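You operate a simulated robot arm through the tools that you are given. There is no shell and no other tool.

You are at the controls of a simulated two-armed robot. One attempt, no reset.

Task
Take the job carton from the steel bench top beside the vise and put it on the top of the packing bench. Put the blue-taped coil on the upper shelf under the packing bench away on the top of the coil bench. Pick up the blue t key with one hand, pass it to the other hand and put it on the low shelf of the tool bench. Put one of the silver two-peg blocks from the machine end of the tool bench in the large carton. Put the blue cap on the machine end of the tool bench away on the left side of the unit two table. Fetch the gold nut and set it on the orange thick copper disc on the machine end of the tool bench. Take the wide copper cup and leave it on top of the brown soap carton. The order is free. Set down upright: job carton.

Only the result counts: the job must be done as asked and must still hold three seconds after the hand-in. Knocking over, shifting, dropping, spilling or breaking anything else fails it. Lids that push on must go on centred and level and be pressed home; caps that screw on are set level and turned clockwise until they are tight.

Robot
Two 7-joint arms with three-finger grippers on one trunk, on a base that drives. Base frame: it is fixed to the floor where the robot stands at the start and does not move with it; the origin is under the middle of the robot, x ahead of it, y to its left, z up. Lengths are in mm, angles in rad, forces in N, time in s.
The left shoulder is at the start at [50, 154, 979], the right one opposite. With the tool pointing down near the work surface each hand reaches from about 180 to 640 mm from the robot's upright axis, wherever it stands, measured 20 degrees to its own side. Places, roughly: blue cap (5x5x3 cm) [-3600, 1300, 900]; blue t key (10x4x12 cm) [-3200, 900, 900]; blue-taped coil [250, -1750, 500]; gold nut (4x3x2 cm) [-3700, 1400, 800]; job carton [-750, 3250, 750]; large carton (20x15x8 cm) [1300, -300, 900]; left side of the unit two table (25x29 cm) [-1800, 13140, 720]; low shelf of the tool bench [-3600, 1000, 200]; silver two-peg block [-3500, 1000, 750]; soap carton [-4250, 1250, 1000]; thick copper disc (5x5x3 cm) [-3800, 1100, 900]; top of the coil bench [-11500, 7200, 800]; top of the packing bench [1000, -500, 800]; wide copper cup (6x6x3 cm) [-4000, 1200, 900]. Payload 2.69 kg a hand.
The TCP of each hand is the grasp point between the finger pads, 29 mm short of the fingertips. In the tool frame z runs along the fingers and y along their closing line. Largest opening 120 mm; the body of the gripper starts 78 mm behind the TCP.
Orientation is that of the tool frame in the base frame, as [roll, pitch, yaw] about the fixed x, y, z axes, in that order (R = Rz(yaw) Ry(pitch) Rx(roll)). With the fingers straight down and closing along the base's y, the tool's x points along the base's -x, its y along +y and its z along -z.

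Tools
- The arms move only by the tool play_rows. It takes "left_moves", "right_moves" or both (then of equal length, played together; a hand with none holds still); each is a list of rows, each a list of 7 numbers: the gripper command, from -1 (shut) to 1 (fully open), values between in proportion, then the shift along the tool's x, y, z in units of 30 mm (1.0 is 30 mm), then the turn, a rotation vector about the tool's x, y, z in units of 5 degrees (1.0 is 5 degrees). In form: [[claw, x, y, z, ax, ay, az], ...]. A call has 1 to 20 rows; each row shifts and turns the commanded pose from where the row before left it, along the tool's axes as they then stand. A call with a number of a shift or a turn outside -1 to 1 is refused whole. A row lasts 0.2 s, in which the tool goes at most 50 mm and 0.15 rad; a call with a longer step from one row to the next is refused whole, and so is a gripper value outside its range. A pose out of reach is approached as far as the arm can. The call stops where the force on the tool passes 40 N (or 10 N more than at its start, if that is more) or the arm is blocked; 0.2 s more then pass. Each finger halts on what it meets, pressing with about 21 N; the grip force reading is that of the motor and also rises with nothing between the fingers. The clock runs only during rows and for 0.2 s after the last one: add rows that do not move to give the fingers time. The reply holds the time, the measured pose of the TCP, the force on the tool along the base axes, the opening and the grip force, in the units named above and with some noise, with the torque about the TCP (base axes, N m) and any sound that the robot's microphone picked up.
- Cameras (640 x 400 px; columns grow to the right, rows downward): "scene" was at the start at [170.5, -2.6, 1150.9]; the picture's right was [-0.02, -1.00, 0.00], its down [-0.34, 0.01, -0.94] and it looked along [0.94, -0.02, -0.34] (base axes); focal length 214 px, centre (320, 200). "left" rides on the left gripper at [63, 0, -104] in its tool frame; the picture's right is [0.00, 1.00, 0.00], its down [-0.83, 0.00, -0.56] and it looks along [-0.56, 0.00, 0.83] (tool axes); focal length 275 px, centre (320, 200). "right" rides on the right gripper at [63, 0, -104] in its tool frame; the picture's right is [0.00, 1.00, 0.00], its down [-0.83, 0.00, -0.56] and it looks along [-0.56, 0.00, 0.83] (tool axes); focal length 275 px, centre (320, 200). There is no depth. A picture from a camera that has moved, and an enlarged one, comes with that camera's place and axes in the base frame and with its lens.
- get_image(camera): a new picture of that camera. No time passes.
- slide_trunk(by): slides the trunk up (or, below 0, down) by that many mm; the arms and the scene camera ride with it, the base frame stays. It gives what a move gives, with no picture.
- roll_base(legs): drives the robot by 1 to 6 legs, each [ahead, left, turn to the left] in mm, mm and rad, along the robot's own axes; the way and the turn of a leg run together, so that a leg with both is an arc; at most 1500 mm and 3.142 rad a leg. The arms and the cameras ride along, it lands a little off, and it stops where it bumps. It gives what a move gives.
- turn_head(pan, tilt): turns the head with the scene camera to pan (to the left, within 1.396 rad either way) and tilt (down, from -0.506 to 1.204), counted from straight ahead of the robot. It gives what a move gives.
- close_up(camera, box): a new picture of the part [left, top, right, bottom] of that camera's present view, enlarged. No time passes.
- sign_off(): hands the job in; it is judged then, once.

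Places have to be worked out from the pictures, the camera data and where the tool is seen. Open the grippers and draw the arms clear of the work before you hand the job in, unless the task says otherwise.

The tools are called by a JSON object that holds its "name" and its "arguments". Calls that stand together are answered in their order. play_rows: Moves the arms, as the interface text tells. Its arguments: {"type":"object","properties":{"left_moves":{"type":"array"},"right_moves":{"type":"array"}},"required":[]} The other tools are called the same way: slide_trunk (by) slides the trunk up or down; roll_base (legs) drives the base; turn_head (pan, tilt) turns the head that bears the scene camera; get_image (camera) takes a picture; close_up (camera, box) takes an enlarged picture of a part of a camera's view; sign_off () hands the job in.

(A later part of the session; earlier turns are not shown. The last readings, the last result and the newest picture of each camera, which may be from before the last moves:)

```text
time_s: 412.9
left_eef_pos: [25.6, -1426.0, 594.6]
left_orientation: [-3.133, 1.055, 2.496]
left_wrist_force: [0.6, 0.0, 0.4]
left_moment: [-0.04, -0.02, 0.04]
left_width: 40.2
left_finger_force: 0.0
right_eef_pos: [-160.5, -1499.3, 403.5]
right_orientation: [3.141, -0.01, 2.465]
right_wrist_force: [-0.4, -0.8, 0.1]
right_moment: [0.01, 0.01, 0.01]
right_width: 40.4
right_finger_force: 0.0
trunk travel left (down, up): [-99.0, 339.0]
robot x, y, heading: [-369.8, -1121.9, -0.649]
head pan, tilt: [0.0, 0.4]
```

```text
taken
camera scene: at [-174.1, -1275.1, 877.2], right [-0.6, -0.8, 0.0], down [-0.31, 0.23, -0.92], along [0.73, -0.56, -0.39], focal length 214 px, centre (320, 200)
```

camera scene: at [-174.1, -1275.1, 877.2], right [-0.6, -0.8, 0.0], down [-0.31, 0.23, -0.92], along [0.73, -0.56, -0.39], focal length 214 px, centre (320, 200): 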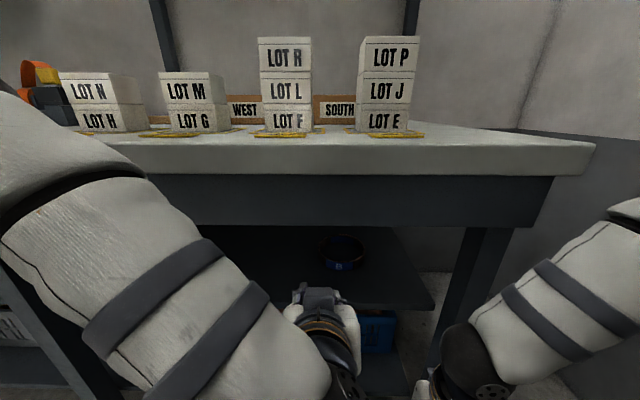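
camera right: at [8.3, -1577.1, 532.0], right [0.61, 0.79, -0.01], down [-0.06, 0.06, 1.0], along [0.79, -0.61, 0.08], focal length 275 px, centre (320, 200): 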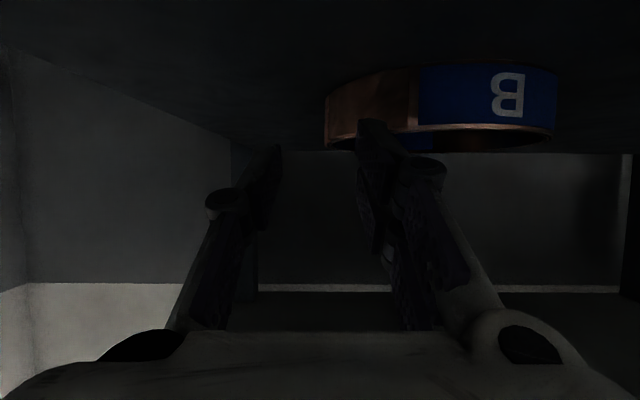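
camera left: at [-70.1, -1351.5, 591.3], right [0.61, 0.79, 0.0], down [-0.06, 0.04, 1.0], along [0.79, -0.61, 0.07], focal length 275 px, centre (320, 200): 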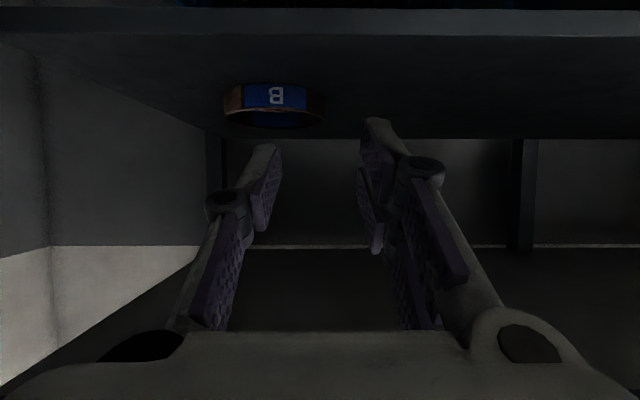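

The left hand is in line with the ring's left side. I drive 60 mm ahead and advance to a pre-grasp position for a closer look.

{"name": "roll_base", "arguments": {"legs": [[60, 0, 0]]}}

{"name": "play_rows", "arguments": {"left_moves": [[-0.33, -0.144, 0.05, 0.7, 0, 0, 0], [-0.33, -0.144, 0.05, 0.8, 0, 0, 0], [-0.33, -0.144, 0.05, 0.8, 0, 0, 0], [-0.33, -0.144, 0.04, 0.8, 0, 0, 0], [-0.33, 0, 0, 0, 0, 0, 0]]}}

{"name": "get_image", "arguments": {"camera": "left"}}

{"name": "get_image", "arguments": {"camera": "scene"}}

```text
time_s: 413.8
left_eef_pos: [74.8, -1461.3, 593.5]
left_orientation: [-3.135, 1.053, 2.497]
left_wrist_force: [-0.7, -0.8, -0.3]
left_moment: [0.0, 0.01, 0.0]
left_width: 40.2
left_finger_force: 0.0
right_eef_pos: [-113.5, -1535.1, 401.7]
right_orientation: [-3.14, -0.013, 2.467]
right_wrist_force: [-0.1, 0.6, 0.1]
right_moment: [0.0, 0.02, 0.0]
right_width: 40.2
right_finger_force: 0.1
trunk travel left (down, up): [-99.0, 339.0]
robot x, y, heading: [-324.1, -1161.8, -0.65]
head pan, tilt: [0.0, 0.4]
```

```text
time_s: 415.0
left_eef_pos: [148.7, -1512.4, 562.3]
left_orientation: [-3.135, 1.055, 2.495]
left_wrist_force: [0.6, 0.3, -0.3]
left_moment: [0.0, -0.02, 0.0]
left_width: 40.1
left_finger_force: 0.1
right_eef_pos: [-112.8, -1534.2, 402.5]
right_orientation: [-3.14, -0.012, 2.467]
right_wrist_force: [0.6, -0.4, 0.9]
right_moment: [0.03, -0.03, 0.0]
right_width: 40.2
right_finger_force: 0.1
trunk travel left (down, up): [-99.0, 339.0]
robot x, y, heading: [-326.3, -1161.4, -0.648]
head pan, tilt: [0.0, 0.4]
```

```text
taken
camera left: at [51.4, -1437.3, 558.6], right [0.61, 0.79, 0.0], down [-0.06, 0.04, 1.0], along [0.79, -0.61, 0.07], focal length 275 px, centre (320, 200)
```

left: 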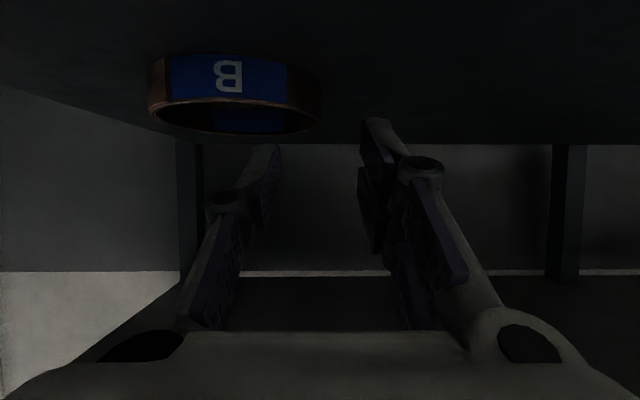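

```text
taken
camera scene: at [-126.6, -1311.1, 877.2], right [-0.6, -0.8, 0.0], down [-0.31, 0.23, -0.92], along [0.73, -0.56, -0.39], focal length 214 px, centre (320, 200)
```

scene: 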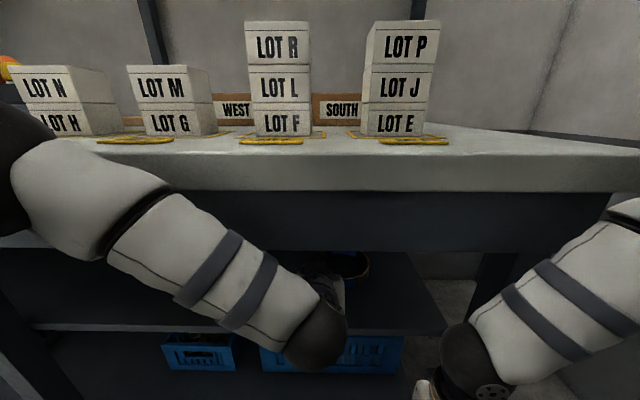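

Torso is undisturbed this time. The ring's left wall is within 2 mm of the fingers' middle plane; I advance 90 mm along the axis and check.

{"name": "play_rows", "arguments": {"left_moves": [[-0.33, -0.1, -0.07, 0.6, 0, 0, 0], [-0.33, -0.07, 0, 0.8, 0, 0, 0], [-0.33, -0.06, 0, 0.8, 0, 0, 0], [-0.33, 0, 0, 0.8, 0, 0, 0], [-0.33, 0, 0, 0, 0, 0, 0]]}}

{"name": "get_image", "arguments": {"camera": "left"}}

{"name": "close_up", "arguments": {"camera": "left", "box": [230, 60, 430, 200]}}

```text
time_s: 416.4
left_eef_pos: [184.1, -1555.8, 530.5]
left_orientation: [-3.137, 1.052, 2.46]
left_wrist_force: [0.3, 0.6, 0.6]
left_moment: [0.02, -0.04, -0.02]
left_width: 40.3
left_finger_force: 0.0
right_eef_pos: [-121.0, -1525.8, 407.1]
right_orientation: [-3.139, 0.004, 2.471]
right_wrist_force: [-0.9, -0.1, 0.5]
right_moment: [0.02, -0.06, 0.0]
right_width: 40.2
right_finger_force: 0.1
trunk travel left (down, up): [-99.0, 339.0]
robot x, y, heading: [-332.0, -1159.2, -0.647]
head pan, tilt: [0.0, 0.4]
stopped in row 5 (left hand): the arm was blocked; the commanded pose is now the measured one
```

```text
taken
camera left: at [90.4, -1478.1, 527.2], right [0.63, 0.77, 0.0], down [-0.06, 0.04, 1.0], along [0.77, -0.63, 0.07], focal length 275 px, centre (320, 200)
```

left: 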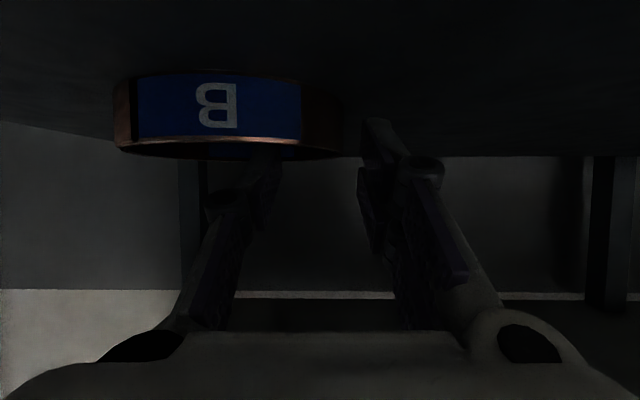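

```text
2.86 times, centred on (330, 130) of left
camera zoom: at [90.4, -1478.1, 527.2], right [0.63, 0.77, 0.0], down [-0.06, 0.04, 1.0], along [0.77, -0.63, 0.07], focal length 786 px, centre (291, 400)
```

zoom: 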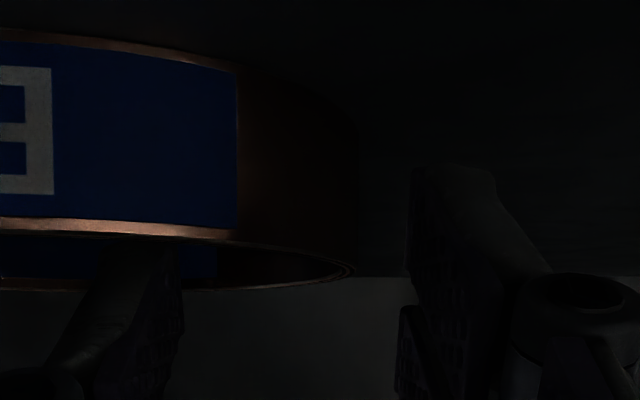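

The left arm was blocked near the apron. I retract, step the base back 60 mm and lower the trunk 60 mm so the arm can come in flatter.

{"name": "play_rows", "arguments": {"left_moves": [[-0.33, 0, 0, -0.6, 0, 0, 0], [-0.33, 0, 0, -0.8, 0, 0, 0], [-0.33, 0, 0, -0.8, 0, 0, 0], [-0.33, 0, 0, -0.8, 0, 0, 0], [-0.33, 0, 0, -0.6, 0, 0, 0], [-0.33, 0, 0, 0, 0, 0, 0]]}}

{"name": "roll_base", "arguments": {"legs": [[-60, 0, 0]]}}

{"name": "slide_trunk", "arguments": {"by": -60}}

{"name": "get_image", "arguments": {"camera": "scene"}}

{"name": "get_image", "arguments": {"camera": "left"}}

```text
time_s: 417.8
left_eef_pos: [123.5, -1504.5, 577.5]
left_orientation: [-3.137, 1.04, 2.473]
left_wrist_force: [0.6, -0.1, -0.7]
left_moment: [0.0, -0.03, 0.01]
left_width: 40.4
left_finger_force: 0.1
right_eef_pos: [-116.6, -1531.2, 403.4]
right_orientation: [3.141, -0.01, 2.468]
right_wrist_force: [-0.5, 0.5, 0.5]
right_moment: [-0.02, -0.01, 0.0]
right_width: 40.3
right_finger_force: 0.0
trunk travel left (down, up): [-99.0, 339.0]
robot x, y, heading: [-326.8, -1156.3, -0.641]
head pan, tilt: [0.0, 0.4]
```

```text
time_s: 418.8
left_eef_pos: [76.4, -1468.4, 577.4]
left_orientation: [-3.139, 1.038, 2.47]
left_wrist_force: [0.0, -0.7, 0.3]
left_moment: [0.03, 0.01, -0.01]
left_width: 40.5
left_finger_force: 0.0
right_eef_pos: [-163.2, -1495.5, 401.8]
right_orientation: [-3.141, -0.011, 2.468]
right_wrist_force: [-0.1, 0.4, 0.2]
right_moment: [-0.02, -0.01, -0.02]
right_width: 40.3
right_finger_force: 0.0
trunk travel left (down, up): [-99.0, 339.0]
robot x, y, heading: [-377.4, -1122.1, -0.65]
head pan, tilt: [0.0, 0.4]
```

```text
time_s: 419.8
left_eef_pos: [77.8, -1468.1, 517.5]
left_orientation: [-3.136, 1.043, 2.472]
left_wrist_force: [-1.2, 0.3, -0.1]
left_moment: [-0.01, 0.01, -0.01]
left_width: 40.1
left_finger_force: 0.0
right_eef_pos: [-163.2, -1497.7, 342.8]
right_orientation: [-3.142, -0.011, 2.469]
right_wrist_force: [-0.6, 0.3, 0.0]
right_moment: [0.03, 0.01, -0.02]
right_width: 39.7
right_finger_force: 0.1
trunk travel left (down, up): [-39.0, 399.0]
robot x, y, heading: [-374.9, -1120.8, -0.649]
head pan, tilt: [0.0, 0.4]
```

```text
taken
camera scene: at [-159.5, -1285.4, 811.9], right [-0.6, -0.8, 0.0], down [-0.31, 0.23, -0.92], along [0.74, -0.56, -0.39], focal length 214 px, centre (320, 200)
```

scene: 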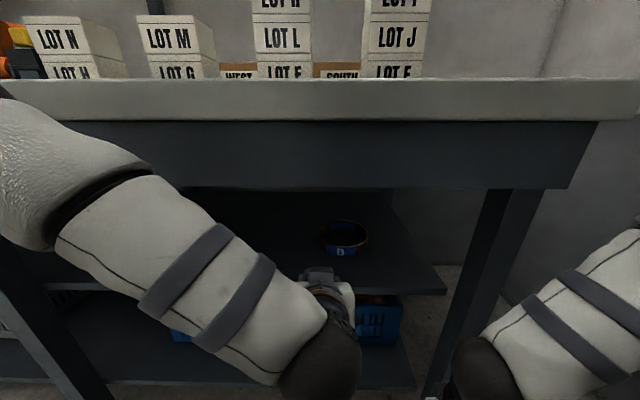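

```text
taken
camera left: at [-18.7, -1391.8, 516.4], right [0.63, 0.78, 0.0], down [-0.05, 0.04, 1.0], along [0.78, -0.62, 0.06], focal length 275 px, centre (320, 200)
```

left: 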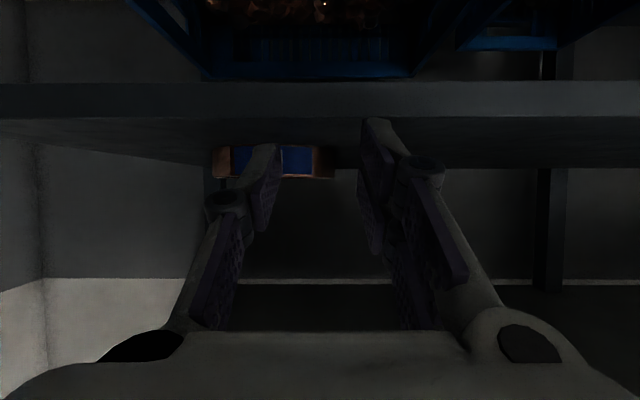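

The elbow/forearm geometry needs more room, so I take 20 mm more distance and come to a flatter (68°) pre-grasp.

{"name": "roll_base", "arguments": {"legs": [[-20, 0, 0]]}}

{"name": "play_rows", "arguments": {"left_moves": [[-0.33, -0.6, 0.1, 0.45, 0, -0.4, 0], [-0.33, -0.6, 0.1, 0.6, 0, -0.4, 0], [-0.33, -0.6, 0.1, 0.75, 0, -0.4, 0], [-0.33, -0.6, 0.1, 0.8, 0, -0.4, 0], [-0.33, 0, 0, 0, 0, 0, 0]]}}

{"name": "get_image", "arguments": {"camera": "left"}}

{"name": "get_image", "arguments": {"camera": "scene"}}

```text
time_s: 420.6
left_eef_pos: [60.8, -1456.1, 517.0]
left_orientation: [-3.135, 1.042, 2.472]
left_wrist_force: [-0.7, -0.5, 0.5]
left_moment: [0.02, 0.0, 0.02]
left_width: 40.2
left_finger_force: 0.1
right_eef_pos: [-178.5, -1486.0, 342.4]
right_orientation: [3.14, -0.01, 2.469]
right_wrist_force: [0.3, 0.0, 0.2]
right_moment: [0.04, -0.01, -0.01]
right_width: 40.4
right_finger_force: 0.1
trunk travel left (down, up): [-39.0, 399.0]
robot x, y, heading: [-390.7, -1111.1, -0.647]
head pan, tilt: [0.0, 0.4]
```

```text
time_s: 421.8
left_eef_pos: [148.9, -1509.8, 545.7]
left_orientation: [-3.136, 1.18, 2.472]
left_wrist_force: [-0.4, -0.3, -0.6]
left_moment: [0.0, -0.03, 0.0]
left_width: 40.1
left_finger_force: 0.0
right_eef_pos: [-178.9, -1483.4, 343.4]
right_orientation: [3.141, -0.011, 2.468]
right_wrist_force: [-0.7, 0.3, 0.3]
right_moment: [-0.02, -0.01, 0.04]
right_width: 40.1
right_finger_force: 0.1
trunk travel left (down, up): [-39.0, 399.0]
robot x, y, heading: [-394.7, -1115.5, -0.644]
head pan, tilt: [0.0, 0.4]
```

```text
taken
camera left: at [54.7, -1434.8, 527.4], right [0.63, 0.78, 0.0], down [-0.16, 0.12, 0.98], along [0.76, -0.61, 0.2], focal length 275 px, centre (320, 200)
```

left: 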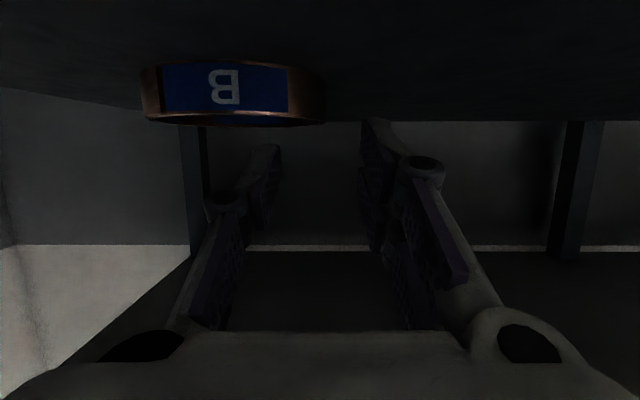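

```text
taken
camera scene: at [-175.5, -1273.3, 811.8], right [-0.6, -0.8, 0.0], down [-0.31, 0.23, -0.92], along [0.74, -0.55, -0.39], focal length 214 px, centre (320, 200)
```

scene: 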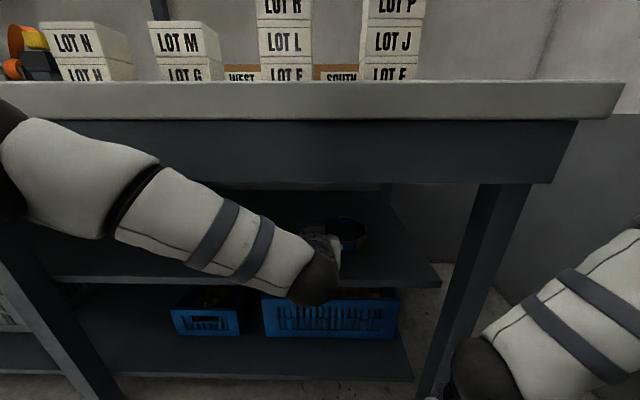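

The alignment is right (2 mm). I advance 80 mm along the tool axis and check for any contact.

{"name": "play_rows", "arguments": {"left_moves": [[-0.33, -0.06, 0.07, 0.5, 0, 0, 0], [-0.33, -0.06, 0, 0.7, 0, 0, 0], [-0.33, 0, 0, 0.7, 0, 0, 0], [-0.33, 0, 0, 0.7, 0, 0, 0], [-0.33, 0, 0, 0, 0, 0, 0]]}}

{"name": "get_image", "arguments": {"camera": "left"}}

{"name": "get_image", "arguments": {"camera": "scene"}}

```text
time_s: 423.0
left_eef_pos: [207.3, -1554.8, 519.6]
left_orientation: [-3.136, 1.18, 2.474]
left_wrist_force: [-0.1, 0.1, -0.5]
left_moment: [0.03, 0.03, -0.04]
left_width: 40.1
left_finger_force: 0.1
right_eef_pos: [-178.1, -1484.3, 342.1]
right_orientation: [-3.14, -0.009, 2.468]
right_wrist_force: [-0.3, 1.1, 0.0]
right_moment: [0.01, 0.02, -0.03]
right_width: 40.0
right_finger_force: 0.0
trunk travel left (down, up): [-39.0, 399.0]
robot x, y, heading: [-395.3, -1107.7, -0.642]
head pan, tilt: [0.0, 0.4]
```

```text
taken
camera left: at [113.6, -1479.8, 501.1], right [0.63, 0.78, 0.0], down [-0.16, 0.12, 0.98], along [0.76, -0.61, 0.2], focal length 275 px, centre (320, 200)
```

left: 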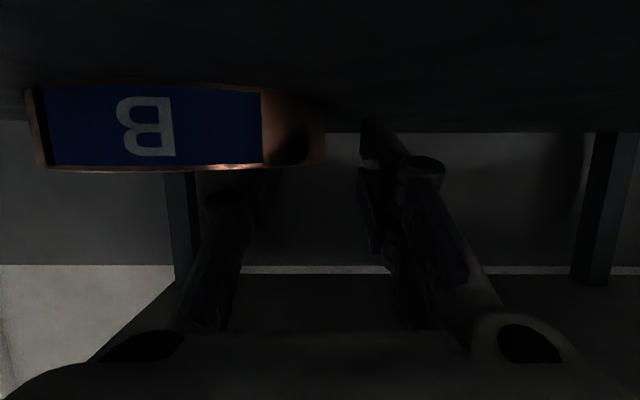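

```text
taken
camera scene: at [-175.5, -1273.3, 811.8], right [-0.6, -0.8, 0.0], down [-0.31, 0.23, -0.92], along [0.74, -0.55, -0.39], focal length 214 px, centre (320, 200)
```

scene: 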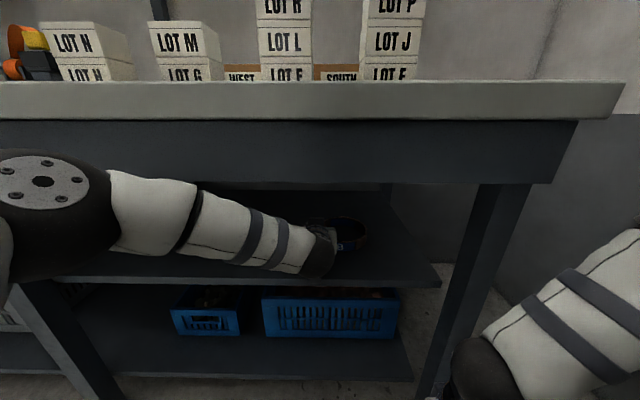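

No contact. I advance the last 30 mm and close the fingers on the ring's wall.

{"name": "play_rows", "arguments": {"left_moves": [[-0.33, 0, 0.04, 0.5, 0, 0, 0], [-0.33, 0, 0, 0.5, 0, 0, 0], [-0.33, 0, 0, 0, 0, 0, 0]]}}

{"name": "play_rows", "arguments": {"left_moves": [[-0.6, 0, 0, 0, 0, 0, 0], [-1, 0, 0, 0, 0, 0, 0], [-1, 0, 0, 0, 0, 0, 0], [-1, 0, 0, 0, 0, 0, 0]]}}

{"name": "get_image", "arguments": {"camera": "left"}}

```text
time_s: 423.6
left_eef_pos: [229.2, -1571.7, 515.9]
left_orientation: [-3.12, 1.192, 2.489]
left_wrist_force: [-2.6, 3.1, 16.1]
left_moment: [1.37, 1.91, -0.09]
left_width: 40.3
left_finger_force: 0.0
right_eef_pos: [-178.5, -1484.6, 343.1]
right_orientation: [3.141, -0.01, 2.468]
right_wrist_force: [-0.3, 0.3, 0.0]
right_moment: [0.02, 0.04, -0.03]
right_width: 40.2
right_finger_force: 0.0
trunk travel left (down, up): [-39.0, 399.0]
robot x, y, heading: [-393.5, -1110.8, -0.644]
head pan, tilt: [0.0, 0.4]
stopped in row 3 (left hand): the force on the tool passed its limit at 61 N (the readings are from after the stop); the commanded pose is now the measured one
```

```text
time_s: 424.6
left_eef_pos: [229.9, -1570.9, 516.5]
left_orientation: [-3.124, 1.191, 2.487]
left_wrist_force: [1.7, -6.6, 29.9]
left_moment: [1.99, 2.81, 0.72]
left_width: 6.9
left_finger_force: 20.7
right_eef_pos: [-179.0, -1484.0, 342.7]
right_orientation: [3.14, -0.009, 2.467]
right_wrist_force: [0.8, -0.6, 0.4]
right_moment: [-0.03, -0.01, 0.01]
right_width: 40.5
right_finger_force: 0.0
trunk travel left (down, up): [-39.0, 399.0]
robot x, y, heading: [-391.5, -1109.6, -0.647]
head pan, tilt: [0.0, 0.4]
```

```text
taken
camera left: at [134.8, -1495.8, 497.2], right [0.62, 0.78, 0.0], down [-0.16, 0.13, 0.98], along [0.76, -0.61, 0.21], focal length 275 px, centre (320, 200)
```

left: 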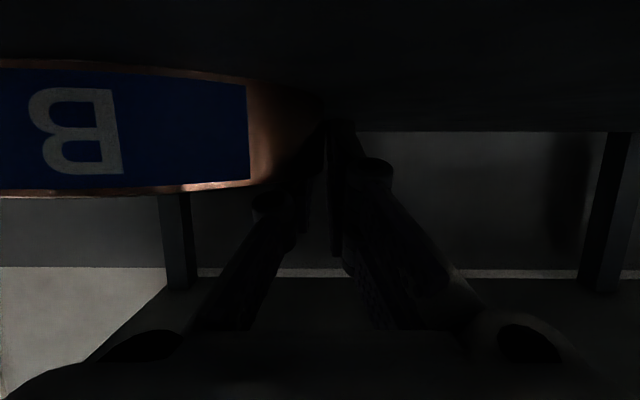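

The fingers have closed on the ring's wall (6.9 mm), with some pressure on the near wall. I lift a little and look.

{"name": "play_rows", "arguments": {"left_moves": [[-1, -0.15, 0, -0.06, 0, 0, 0], [-1, -0.15, 0, -0.06, 0, 0, 0], [-1, -0.3, 0, -0.12, 0, 0, 0], [-1, -0.3, 0, -0.12, 0, 0, 0], [-1, 0, 0, 0, 0, 0, 0]]}}

{"name": "get_image", "arguments": {"camera": "left"}}

{"name": "close_up", "arguments": {"camera": "scene", "box": [280, 180, 460, 300]}}

```text
time_s: 425.8
left_eef_pos: [229.8, -1570.8, 541.2]
left_orientation: [-3.127, 1.184, 2.481]
left_wrist_force: [-0.3, 0.8, -4.7]
left_moment: [0.25, -0.15, -0.02]
left_width: 6.4
left_finger_force: 21.0
right_eef_pos: [-178.7, -1483.3, 342.6]
right_orientation: [-3.139, -0.011, 2.468]
right_wrist_force: [0.0, -0.4, 0.6]
right_moment: [0.0, -0.01, 0.0]
right_width: 40.1
right_finger_force: 0.0
trunk travel left (down, up): [-39.0, 399.0]
robot x, y, heading: [-392.9, -1109.4, -0.646]
head pan, tilt: [0.0, 0.4]
```

```text
taken
camera left: at [134.4, -1495.2, 522.6], right [0.62, 0.78, 0.0], down [-0.16, 0.13, 0.98], along [0.77, -0.61, 0.2], focal length 275 px, centre (320, 200)
```

left: 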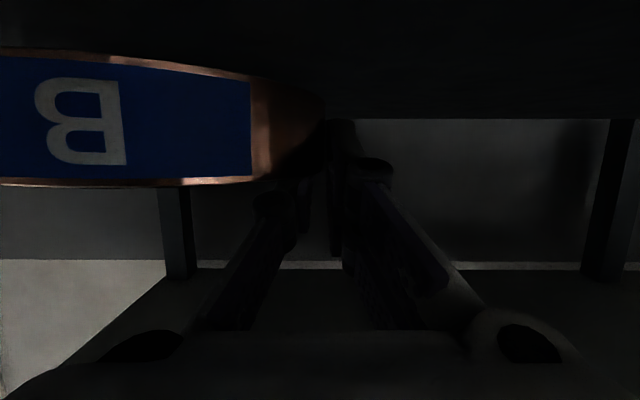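

```text
3.33 times, centred on (370, 240) of scene
camera zoom: at [-175.4, -1273.1, 811.7], right [-0.6, -0.8, 0.0], down [-0.31, 0.23, -0.92], along [0.74, -0.55, -0.39], focal length 715 px, centre (153, 67)
```

zoom: 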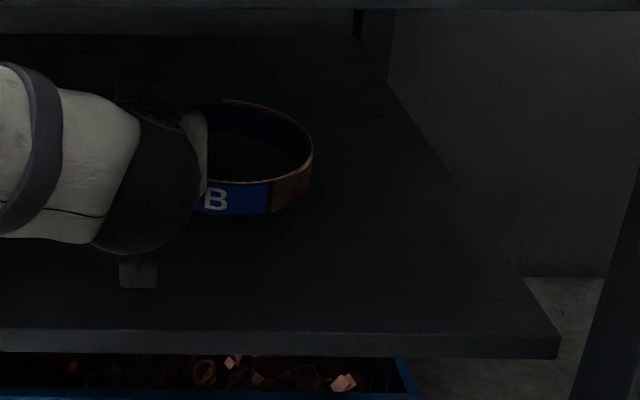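

The coil is held nearly level (≈0.48 kg). I retract the arm 100 mm with the ring hovering over the shelf.

{"name": "play_rows", "arguments": {"left_moves": [[-1, -0.1, 0, -0.3, 0, 0, 0], [-1, 0.2, 0, -0.5, 0, 0, 0], [-1, 0.25, 0, -0.6, 0, 0, 0], [-1, 0.28, 0, -0.7, 0, 0, 0], [-1, 0.28, 0, -0.7, 0, 0, 0], [-1, 0.28, 0, -0.7, 0, 0, 0], [-1, 0, 0, 0, 0, 0, 0]]}}

{"name": "get_image", "arguments": {"camera": "scene"}}

{"name": "get_image", "arguments": {"camera": "left"}}

```text
time_s: 427.4
left_eef_pos: [143.6, -1501.8, 549.8]
left_orientation: [-3.127, 1.186, 2.484]
left_wrist_force: [-0.7, 0.6, -5.2]
left_moment: [0.23, -0.13, 0.01]
left_width: 6.2
left_finger_force: 20.7
right_eef_pos: [-179.2, -1483.5, 343.8]
right_orientation: [-3.14, -0.013, 2.466]
right_wrist_force: [-0.5, -0.2, -0.4]
right_moment: [0.01, 0.0, 0.01]
right_width: 40.0
right_finger_force: 0.0
trunk travel left (down, up): [-39.0, 399.0]
robot x, y, heading: [-386.4, -1110.8, -0.645]
head pan, tilt: [0.0, 0.4]
```

```text
taken
camera scene: at [-175.4, -1273.1, 811.8], right [-0.6, -0.8, 0.0], down [-0.31, 0.23, -0.92], along [0.74, -0.55, -0.39], focal length 214 px, centre (320, 200)
```

scene: 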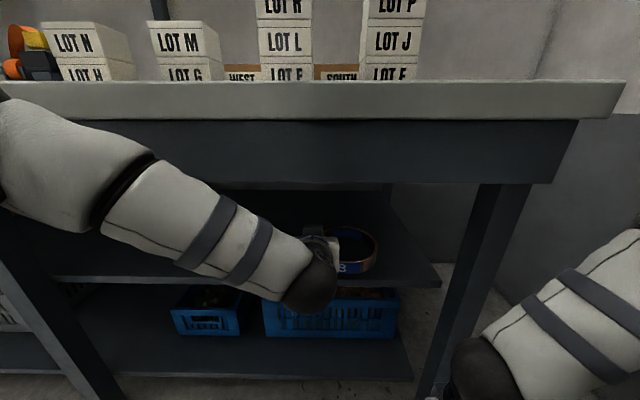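

```text
taken
camera left: at [48.3, -1426.5, 530.6], right [0.62, 0.78, 0.0], down [-0.16, 0.13, 0.98], along [0.77, -0.61, 0.2], focal length 275 px, centre (320, 200)
```

left: 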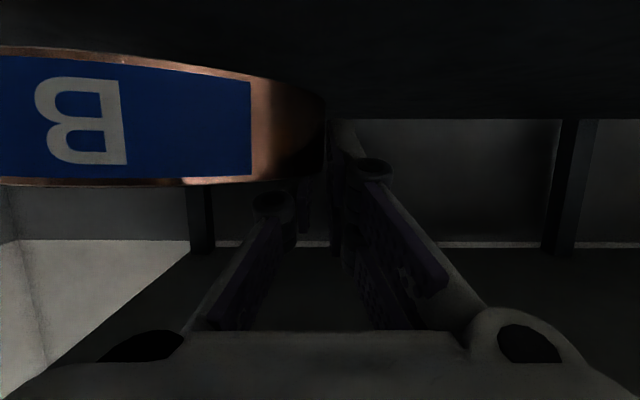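

I move the base left (away from the rack behind me), then back.

{"name": "roll_base", "arguments": {"legs": [[0, 130, 0], [0, 130, 0]]}}

{"name": "roll_base", "arguments": {"legs": [[-200, 0, 0], [-200, 0, 0]]}}

{"name": "get_image", "arguments": {"camera": "scene"}}

{"name": "get_image", "arguments": {"camera": "left"}}

```text
time_s: 430.3
left_eef_pos: [296.6, -1297.9, 549.1]
left_orientation: [-3.128, 1.187, 2.48]
left_wrist_force: [0.4, 0.1, -3.6]
left_moment: [0.26, -0.18, 0.0]
left_width: 6.1
left_finger_force: 21.5
right_eef_pos: [-23.2, -1278.1, 342.2]
right_orientation: [3.14, -0.012, 2.465]
right_wrist_force: [-0.4, 0.0, -0.9]
right_moment: [-0.01, 0.0, 0.02]
right_width: 40.3
right_finger_force: 0.0
trunk travel left (down, up): [-39.0, 399.0]
robot x, y, heading: [-234.8, -903.7, -0.652]
head pan, tilt: [0.0, 0.4]
```

```text
time_s: 433.1
left_eef_pos: [-18.9, -1056.3, 548.7]
left_orientation: [-3.128, 1.186, 2.484]
left_wrist_force: [-0.4, -0.5, -4.4]
left_moment: [0.24, -0.13, -0.02]
left_width: 6.1
left_finger_force: 20.9
right_eef_pos: [-341.0, -1038.3, 342.1]
right_orientation: [3.141, -0.012, 2.469]
right_wrist_force: [-0.5, -0.7, -0.3]
right_moment: [0.0, 0.02, 0.01]
right_width: 40.3
right_finger_force: 0.1
trunk travel left (down, up): [-39.0, 399.0]
robot x, y, heading: [-553.3, -664.6, -0.64]
head pan, tilt: [0.0, 0.4]
```

```text
taken
camera scene: at [-337.8, -827.4, 811.7], right [-0.6, -0.8, 0.0], down [-0.31, 0.23, -0.92], along [0.74, -0.55, -0.39], focal length 214 px, centre (320, 200)
```

scene: 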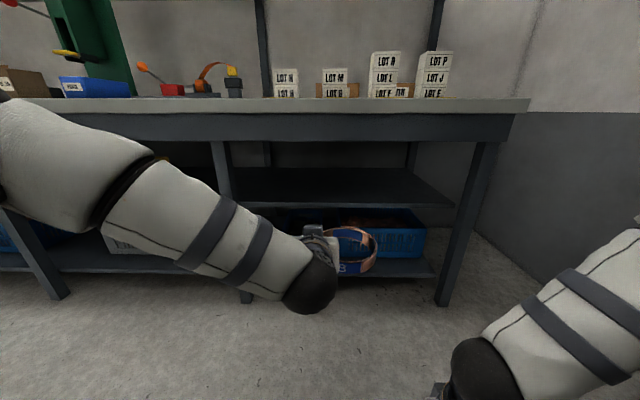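

```text
taken
camera left: at [-113.7, -980.6, 530.3], right [0.62, 0.78, 0.0], down [-0.16, 0.13, 0.98], along [0.77, -0.61, 0.2], focal length 275 px, centre (320, 200)
```

left: 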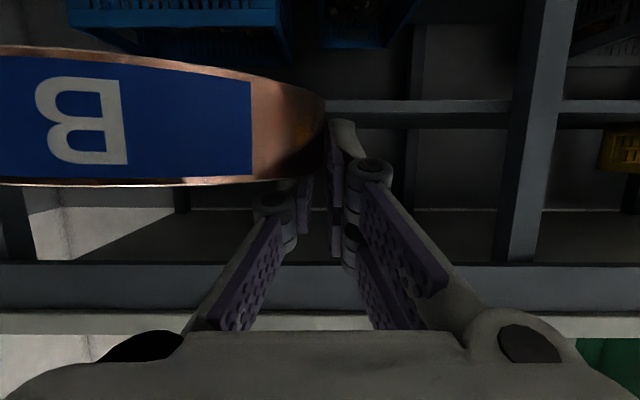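

The coil is out. I move left, away from the rack, into the open area before turning, and raise the trunk.

{"name": "roll_base", "arguments": {"legs": [[-66, 500, 0], [0, 500, 0]]}}

{"name": "slide_trunk", "arguments": {"by": 311}}

{"name": "get_image", "arguments": {"camera": "scene"}}

{"name": "get_image", "arguments": {"camera": "left"}}

```text
time_s: 441.4
left_eef_pos: [536.5, -208.5, 549.7]
left_orientation: [-3.127, 1.185, 2.481]
left_wrist_force: [0.6, -0.3, -4.3]
left_moment: [0.28, -0.15, 0.02]
left_width: 6.1
left_finger_force: 21.2
right_eef_pos: [215.6, -189.5, 342.4]
right_orientation: [3.141, -0.011, 2.465]
right_wrist_force: [0.3, 0.2, -0.6]
right_moment: [-0.01, 0.03, -0.03]
right_width: 40.3
right_finger_force: 0.1
trunk travel left (down, up): [-39.0, 399.0]
robot x, y, heading: [-0.2, 187.1, -0.648]
head pan, tilt: [0.0, 0.4]
```

```text
time_s: 444.5
left_eef_pos: [537.4, -208.3, 860.2]
left_orientation: [-3.128, 1.185, 2.479]
left_wrist_force: [-0.4, -0.1, -4.5]
left_moment: [0.27, -0.15, 0.0]
left_width: 6.3
left_finger_force: 21.4
right_eef_pos: [215.2, -190.3, 653.3]
right_orientation: [3.141, -0.012, 2.465]
right_wrist_force: [1.2, -0.3, 0.3]
right_moment: [0.03, -0.04, -0.04]
right_width: 40.0
right_finger_force: 0.1
trunk travel left (down, up): [-350.0, 88.0]
robot x, y, heading: [2.6, 185.1, -0.644]
head pan, tilt: [0.0, 0.4]
```

```text
taken
camera scene: at [139.1, 81.2, 1145.9], right [-0.6, -0.8, 0.0], down [-0.31, 0.23, -0.92], along [0.73, -0.56, -0.39], focal length 214 px, centre (320, 200)
```

scene: 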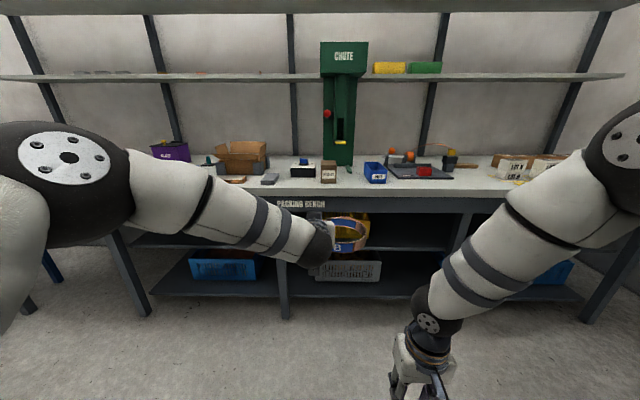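

```text
taken
camera left: at [442.4, -132.9, 840.6], right [0.63, 0.78, 0.0], down [-0.16, 0.13, 0.98], along [0.76, -0.61, 0.2], focal length 275 px, centre (320, 200)
```

left: 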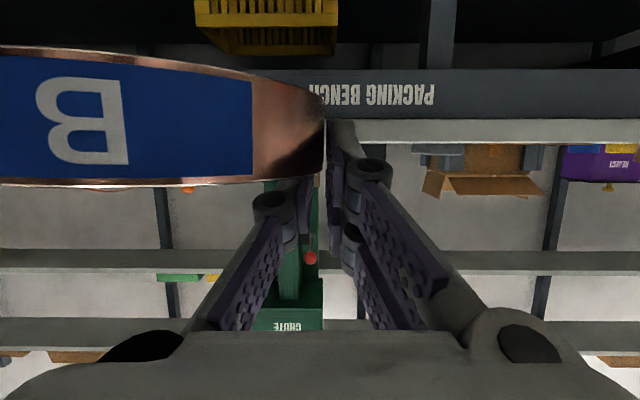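

The coil is held securely. I turn toward the long aisle (heading ≈2.475) and look ahead.

{"name": "roll_base", "arguments": {"legs": [[0, 0, 1.56], [0, 0, 1.559]]}}

{"name": "turn_head", "arguments": {"pan": 0.0, "tilt": 0.15}}

{"name": "get_image", "arguments": {"camera": "scene"}}

```text
time_s: 452.5
left_eef_pos: [-522.3, 590.0, 860.2]
left_orientation: [-3.128, 1.183, -0.686]
left_wrist_force: [-0.9, 0.0, -4.7]
left_moment: [-0.24, 0.16, -0.02]
left_width: 6.0
left_finger_force: 20.8
right_eef_pos: [-200.9, 563.6, 652.8]
right_orientation: [3.141, -0.011, -0.698]
right_wrist_force: [-0.7, 0.8, -0.8]
right_moment: [0.02, -0.02, 0.05]
right_width: 40.3
right_finger_force: 0.0
trunk travel left (down, up): [-350.0, 88.0]
robot x, y, heading: [3.7, 186.1, 2.472]
head pan, tilt: [0.0, 0.4]
```

```text
time_s: 453.3
left_eef_pos: [-522.6, 591.2, 860.0]
left_orientation: [-3.128, 1.186, -0.686]
left_wrist_force: [-0.7, 0.6, -5.1]
left_moment: [-0.29, 0.18, 0.0]
left_width: 5.9
left_finger_force: 21.0
right_eef_pos: [-200.2, 565.1, 654.2]
right_orientation: [3.14, -0.012, -0.698]
right_wrist_force: [0.5, 0.7, 0.4]
right_moment: [0.03, -0.03, 0.02]
right_width: 40.3
right_finger_force: 0.1
trunk travel left (down, up): [-350.0, 88.0]
robot x, y, heading: [1.2, 180.5, 2.474]
head pan, tilt: [0.0, 0.15]
```

```text
taken
camera scene: at [-129.8, 289.7, 1169.1], right [0.62, 0.78, 0.0], down [0.12, -0.09, -0.99], along [-0.77, 0.61, -0.15], focal length 214 px, centre (320, 200)
```

scene: 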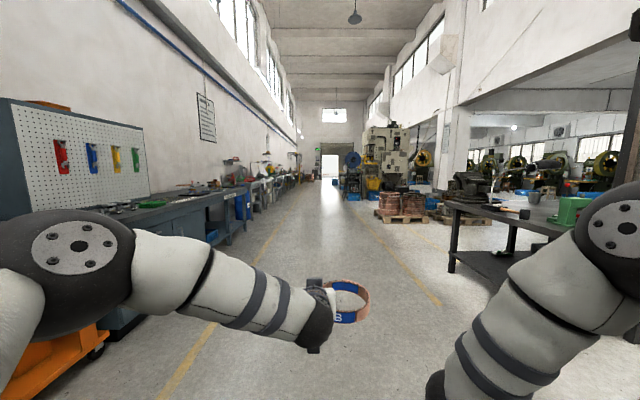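

The aisle is clear ahead. I drive along it in stages, checking the coil.

{"name": "roll_base", "arguments": {"legs": [[1400, 0, 0], [1400, 0, 0], [1400, 0, 0]]}}

{"name": "get_image", "arguments": {"camera": "scene"}}

{"name": "get_image", "arguments": {"camera": "left"}}

```text
time_s: 473.6
left_eef_pos: [-3815.8, 3244.8, 859.7]
left_orientation: [-3.128, 1.185, -0.695]
left_wrist_force: [-0.5, -0.5, -4.7]
left_moment: [-0.21, 0.18, 0.0]
left_width: 6.0
left_finger_force: 21.2
right_eef_pos: [-3495.9, 3215.3, 653.9]
right_orientation: [3.142, -0.012, -0.707]
right_wrist_force: [-0.1, -1.3, 0.4]
right_moment: [-0.04, 0.02, 0.03]
right_width: 40.0
right_finger_force: 0.0
trunk travel left (down, up): [-350.0, 88.0]
robot x, y, heading: [-3298.0, 2832.0, 2.462]
head pan, tilt: [0.0, 0.15]
```

```text
taken
camera scene: at [-3427.5, 2940.9, 1169.1], right [0.63, 0.78, 0.0], down [0.12, -0.09, -0.99], along [-0.77, 0.62, -0.15], focal length 214 px, centre (320, 200)
```

scene: 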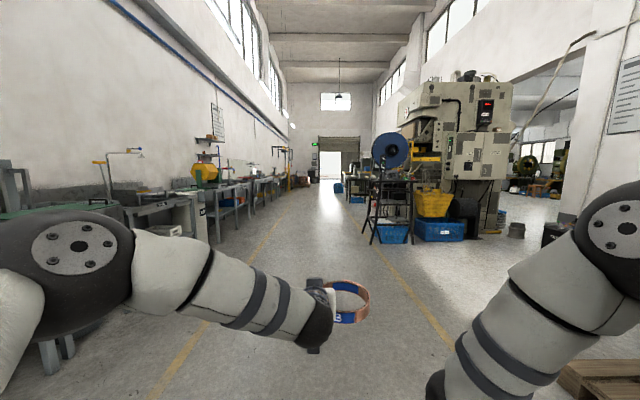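

```text
taken
camera left: at [-3725.7, 3167.2, 841.0], right [-0.65, -0.76, 0.0], down [0.15, -0.13, 0.98], along [-0.74, 0.64, 0.2], focal length 275 px, centre (320, 200)
```

left: 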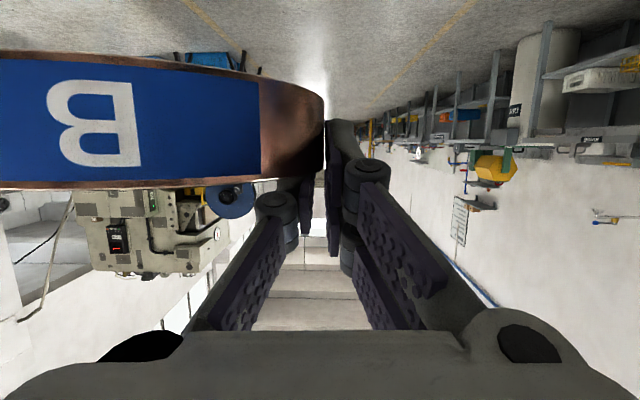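

{"name": "roll_base", "arguments": {"legs": [[1400, 0, 0.012], [1400, 0, 0], [1400, 0, 0]]}}

{"name": "get_image", "arguments": {"camera": "scene"}}

```text
time_s: 493.8
left_eef_pos: [-7165.3, 5823.3, 858.8]
left_orientation: [-3.128, 1.185, -0.663]
left_wrist_force: [-0.2, -0.3, -5.0]
left_moment: [-0.22, 0.14, 0.05]
left_width: 5.9
left_finger_force: 20.9
right_eef_pos: [-6845.0, 5805.3, 654.0]
right_orientation: [3.141, -0.012, -0.677]
right_wrist_force: [-0.2, -0.2, 0.9]
right_moment: [0.02, 0.01, -0.01]
right_width: 40.1
right_finger_force: 0.1
trunk travel left (down, up): [-350.0, 88.0]
robot x, y, heading: [-6632.4, 5432.1, 2.495]
head pan, tilt: [0.0, 0.15]
```

```text
taken
camera scene: at [-6766.8, 5532.1, 1169.1], right [0.6, 0.8, 0.0], down [0.12, -0.09, -0.99], along [-0.79, 0.6, -0.15], focal length 214 px, centre (320, 200)
```

scene: 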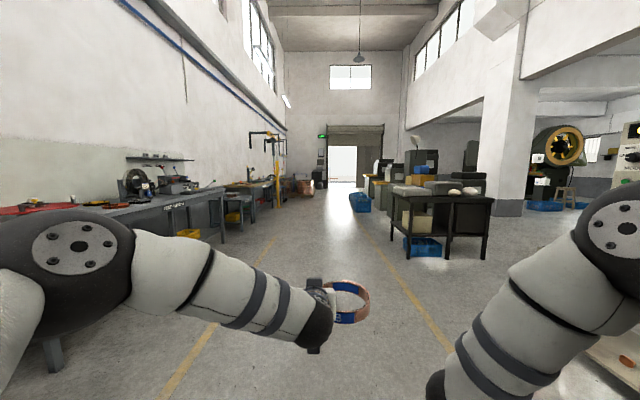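

{"name": "roll_base", "arguments": {"legs": [[1400, 0, -0.015], [1400, 0, 0]]}}

{"name": "get_image", "arguments": {"camera": "scene"}}

{"name": "close_up", "arguments": {"camera": "scene", "box": [120, 100, 320, 240]}}

```text
time_s: 507.3
left_eef_pos: [-9341.8, 7555.8, 859.2]
left_orientation: [-3.129, 1.185, -0.678]
left_wrist_force: [0.5, 0.5, -4.3]
left_moment: [-0.27, 0.16, 0.01]
left_width: 6.1
left_finger_force: 20.8
right_eef_pos: [-9020.2, 7532.5, 654.9]
right_orientation: [-3.141, -0.014, -0.691]
right_wrist_force: [0.2, -0.3, -0.6]
right_moment: [-0.03, 0.0, -0.01]
right_width: 40.1
right_finger_force: 0.0
trunk travel left (down, up): [-350.0, 88.0]
robot x, y, heading: [-8811.8, 7154.8, 2.476]
head pan, tilt: [0.0, 0.15]
```

```text
taken
camera scene: at [-8946.6, 7258.4, 1169.1], right [0.62, 0.79, 0.0], down [0.12, -0.09, -0.99], along [-0.78, 0.61, -0.15], focal length 214 px, centre (320, 200)
```

scene: 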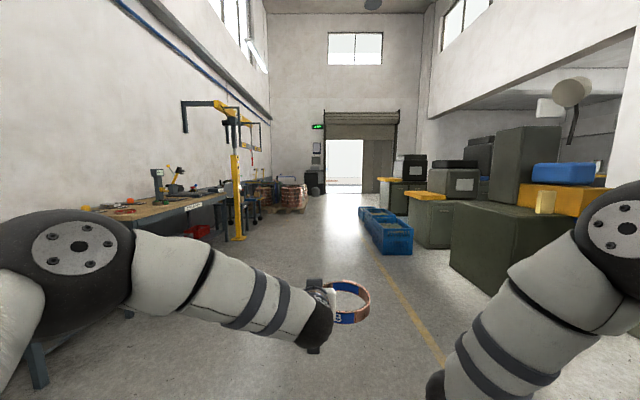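

```text
2.86 times, centred on (220, 170) of scene
camera zoom: at [-8946.6, 7258.4, 1169.1], right [0.62, 0.79, 0.0], down [0.12, -0.09, -0.99], along [-0.78, 0.61, -0.15], focal length 613 px, centre (606, 286)
```

zoom: 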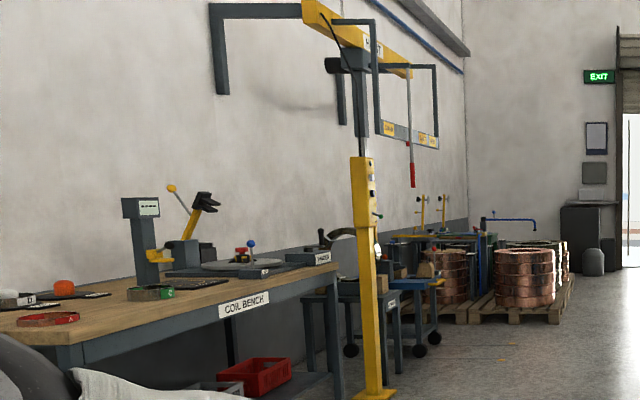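

The coil bench is ahead on the left (E≈9600–10900 along the row). I drive up in front of it and turn to face it.

{"name": "roll_base", "arguments": {"legs": [[1400, 0, 0], [687, 0, 0], [0, 0, 1.57]]}}

{"name": "turn_head", "arguments": {"pan": 0.0, "tilt": 0.4}}

{"name": "get_image", "arguments": {"camera": "scene"}}

```text
time_s: 521.5
left_eef_pos: [-10877.3, 7942.1, 860.1]
left_orientation: [-3.129, 1.185, 0.875]
left_wrist_force: [-0.5, 0.6, -4.1]
left_moment: [-0.14, -0.24, -0.03]
left_width: 5.9
left_finger_force: 21.2
right_eef_pos: [-10847.0, 8262.4, 653.9]
right_orientation: [-3.141, -0.014, 0.863]
right_wrist_force: [0.0, 1.0, -0.5]
right_moment: [0.0, -0.01, 0.01]
right_width: 40.1
right_finger_force: 0.0
trunk travel left (down, up): [-350.0, 88.0]
robot x, y, heading: [-10463.2, 8462.0, -2.249]
head pan, tilt: [0.0, 0.15]
```

```text
time_s: 522.3
left_eef_pos: [-10877.0, 7942.1, 860.8]
left_orientation: [-3.13, 1.185, 0.876]
left_wrist_force: [-0.1, -0.3, -4.3]
left_moment: [-0.12, -0.26, -0.01]
left_width: 6.1
left_finger_force: 20.8
right_eef_pos: [-10848.6, 8263.2, 653.9]
right_orientation: [-3.141, -0.012, 0.864]
right_wrist_force: [0.3, 0.6, -0.7]
right_moment: [-0.01, -0.02, 0.0]
right_width: 40.3
right_finger_force: 0.0
trunk travel left (down, up): [-350.0, 88.0]
robot x, y, heading: [-10464.2, 8462.1, -2.249]
head pan, tilt: [0.0, 0.4]
```

```text
taken
camera scene: at [-10572.7, 8330.4, 1146.0], right [-0.78, 0.63, 0.0], down [0.24, 0.3, -0.92], along [-0.58, -0.72, -0.39], focal length 214 px, centre (320, 200)
```

scene: 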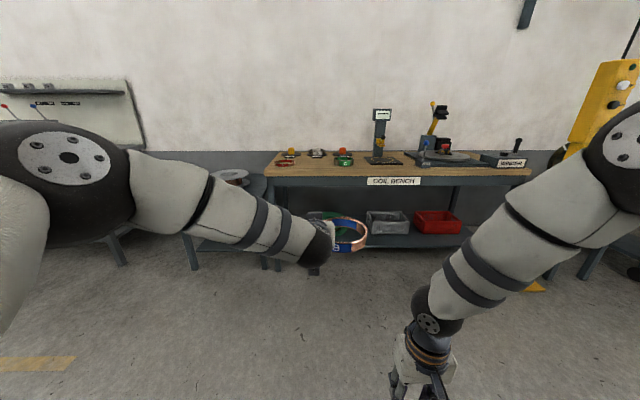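

The coil bench is straight ahead. I enlarge its top to find a free spot.

{"name": "close_up", "arguments": {"camera": "scene", "box": [250, 90, 550, 250]}}

```text
2.13 times, centred on (400, 170) of scene
camera zoom: at [-10572.7, 8330.4, 1146.0], right [-0.78, 0.63, 0.0], down [0.24, 0.3, -0.92], along [-0.58, -0.72, -0.39], focal length 458 px, centre (149, 264)
```

zoom: 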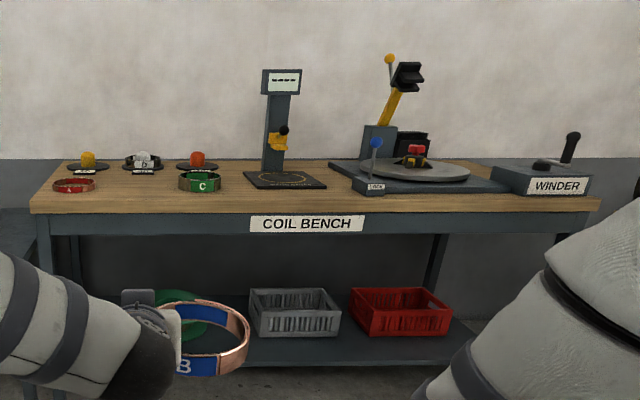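

Coils A (red) and C (green) stand on the left with a gap between them that suits this one. I raise the left hand by 100 mm and move closer.

{"name": "play_rows", "arguments": {"left_moves": [[-1, -0.6, 0, -0.24, 0, 0, 0], [-1, -0.9, 0, -0.37, 0, 0, 0], [-1, -0.9, 0, -0.37, 0, 0, 0], [-1, -0.7, 0, -0.3, 0, 0, 0], [-1, 0, 0, 0, 0, 0, 0]]}}

{"name": "roll_base", "arguments": {"legs": [[550, 0, 0.012]]}}

{"name": "get_image", "arguments": {"camera": "scene"}}

{"name": "get_image", "arguments": {"camera": "left"}}

```text
time_s: 523.5
left_eef_pos: [-10875.6, 7942.5, 962.3]
left_orientation: [-3.128, 1.186, 0.873]
left_wrist_force: [0.4, -1.1, -3.8]
left_moment: [-0.18, -0.25, 0.0]
left_width: 6.0
left_finger_force: 20.8
right_eef_pos: [-10847.0, 8262.5, 653.4]
right_orientation: [3.141, -0.012, 0.865]
right_wrist_force: [-0.3, 0.3, -0.2]
right_moment: [-0.02, 0.02, 0.02]
right_width: 40.4
right_finger_force: 0.2
trunk travel left (down, up): [-350.0, 88.0]
robot x, y, heading: [-10466.0, 8461.7, -2.252]
head pan, tilt: [0.0, 0.4]
```

```text
time_s: 526.7
left_eef_pos: [-11211.3, 7501.2, 960.8]
left_orientation: [-3.13, 1.183, 0.894]
left_wrist_force: [0.1, -0.8, -5.1]
left_moment: [-0.15, -0.24, -0.02]
left_width: 5.9
left_finger_force: 21.3
right_eef_pos: [-11188.0, 7822.5, 653.4]
right_orientation: [-3.141, -0.013, 0.881]
right_wrist_force: [0.2, -0.3, 0.3]
right_moment: [-0.02, -0.01, 0.01]
right_width: 40.4
right_finger_force: 0.0
trunk travel left (down, up): [-350.0, 88.0]
robot x, y, heading: [-10809.2, 8034.1, -2.231]
head pan, tilt: [0.0, 0.4]
```

```text
taken
camera scene: at [-10914.1, 7894.8, 1145.8], right [-0.79, 0.61, 0.0], down [0.24, 0.31, -0.92], along [-0.57, -0.73, -0.39], focal length 214 px, centre (320, 200)
```

scene: 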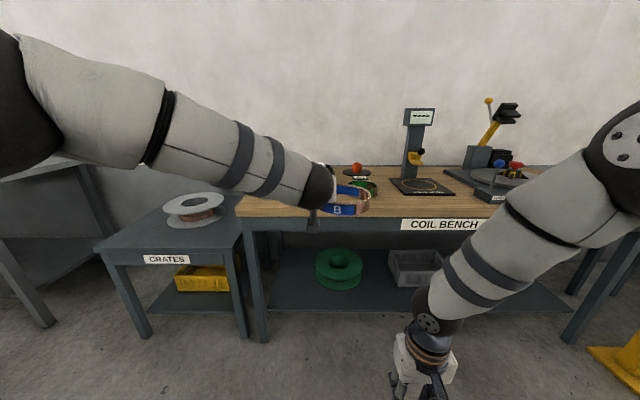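

```text
taken
camera left: at [-11134.7, 7594.5, 942.0], right [0.77, -0.64, 0.0], down [0.13, 0.16, 0.98], along [-0.62, -0.76, 0.2], focal length 275 px, centre (320, 200)
```

left: 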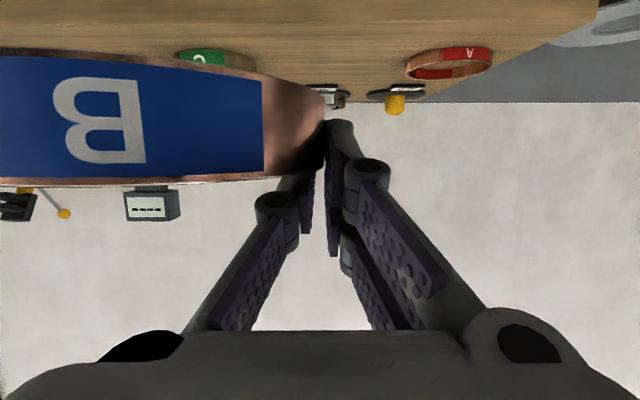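

The gap between A and C is centred slightly to my left. I drive 245 mm ahead and 85 mm left to bring the coil over the front part of that gap.

{"name": "roll_base", "arguments": {"legs": [[0, 85, 0], [245, 0, 0]]}}

{"name": "turn_head", "arguments": {"pan": 0.0, "tilt": 0.5}}

{"name": "get_image", "arguments": {"camera": "scene"}}

{"name": "get_image", "arguments": {"camera": "left"}}

```text
time_s: 529.4
left_eef_pos: [-11294.4, 7258.2, 961.5]
left_orientation: [-3.129, 1.185, 0.894]
left_wrist_force: [-1.1, 0.3, -4.1]
left_moment: [-0.18, -0.26, 0.01]
left_width: 6.0
left_finger_force: 21.1
right_eef_pos: [-11271.3, 7578.8, 653.4]
right_orientation: [-3.141, -0.012, 0.882]
right_wrist_force: [-0.2, -0.2, 0.3]
right_moment: [0.02, -0.04, 0.02]
right_width: 40.2
right_finger_force: 0.1
trunk travel left (down, up): [-350.0, 88.0]
robot x, y, heading: [-10895.5, 7789.4, -2.231]
head pan, tilt: [0.0, 0.4]
```

```text
time_s: 530.1
left_eef_pos: [-11294.0, 7258.5, 959.8]
left_orientation: [-3.132, 1.184, 0.893]
left_wrist_force: [0.4, -0.5, -4.7]
left_moment: [-0.18, -0.27, 0.0]
left_width: 6.2
left_finger_force: 20.9
right_eef_pos: [-11270.7, 7579.9, 653.0]
right_orientation: [-3.142, -0.008, 0.881]
right_wrist_force: [-0.1, -0.3, 1.0]
right_moment: [-0.03, -0.02, -0.01]
right_width: 40.1
right_finger_force: 0.0
trunk travel left (down, up): [-350.0, 88.0]
robot x, y, heading: [-10892.8, 7781.7, -2.233]
head pan, tilt: [0.0, 0.499]
```

```text
taken
camera scene: at [-10996.4, 7652.8, 1136.8], right [-0.79, 0.61, 0.0], down [0.29, 0.38, -0.88], along [-0.54, -0.69, -0.48], focal length 214 px, centre (320, 200)
```

scene: 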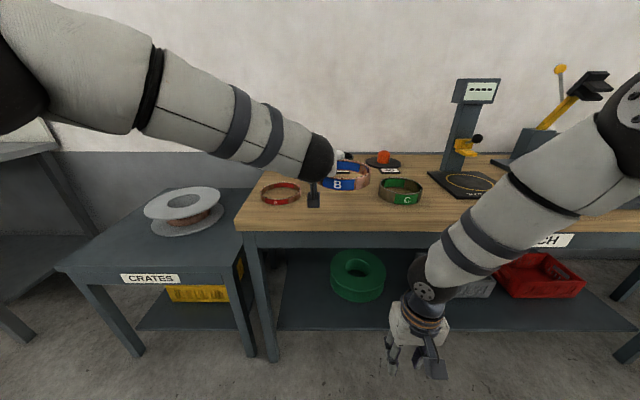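

```text
taken
camera left: at [-11218.2, 7351.4, 942.0], right [0.77, -0.64, 0.0], down [0.13, 0.16, 0.98], along [-0.62, -0.75, 0.2], focal length 275 px, centre (320, 200)
```

left: 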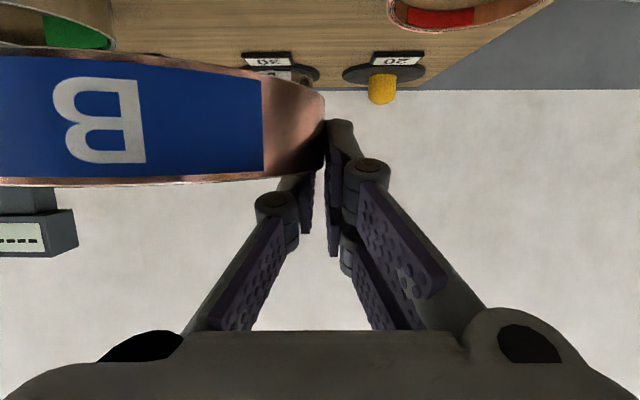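

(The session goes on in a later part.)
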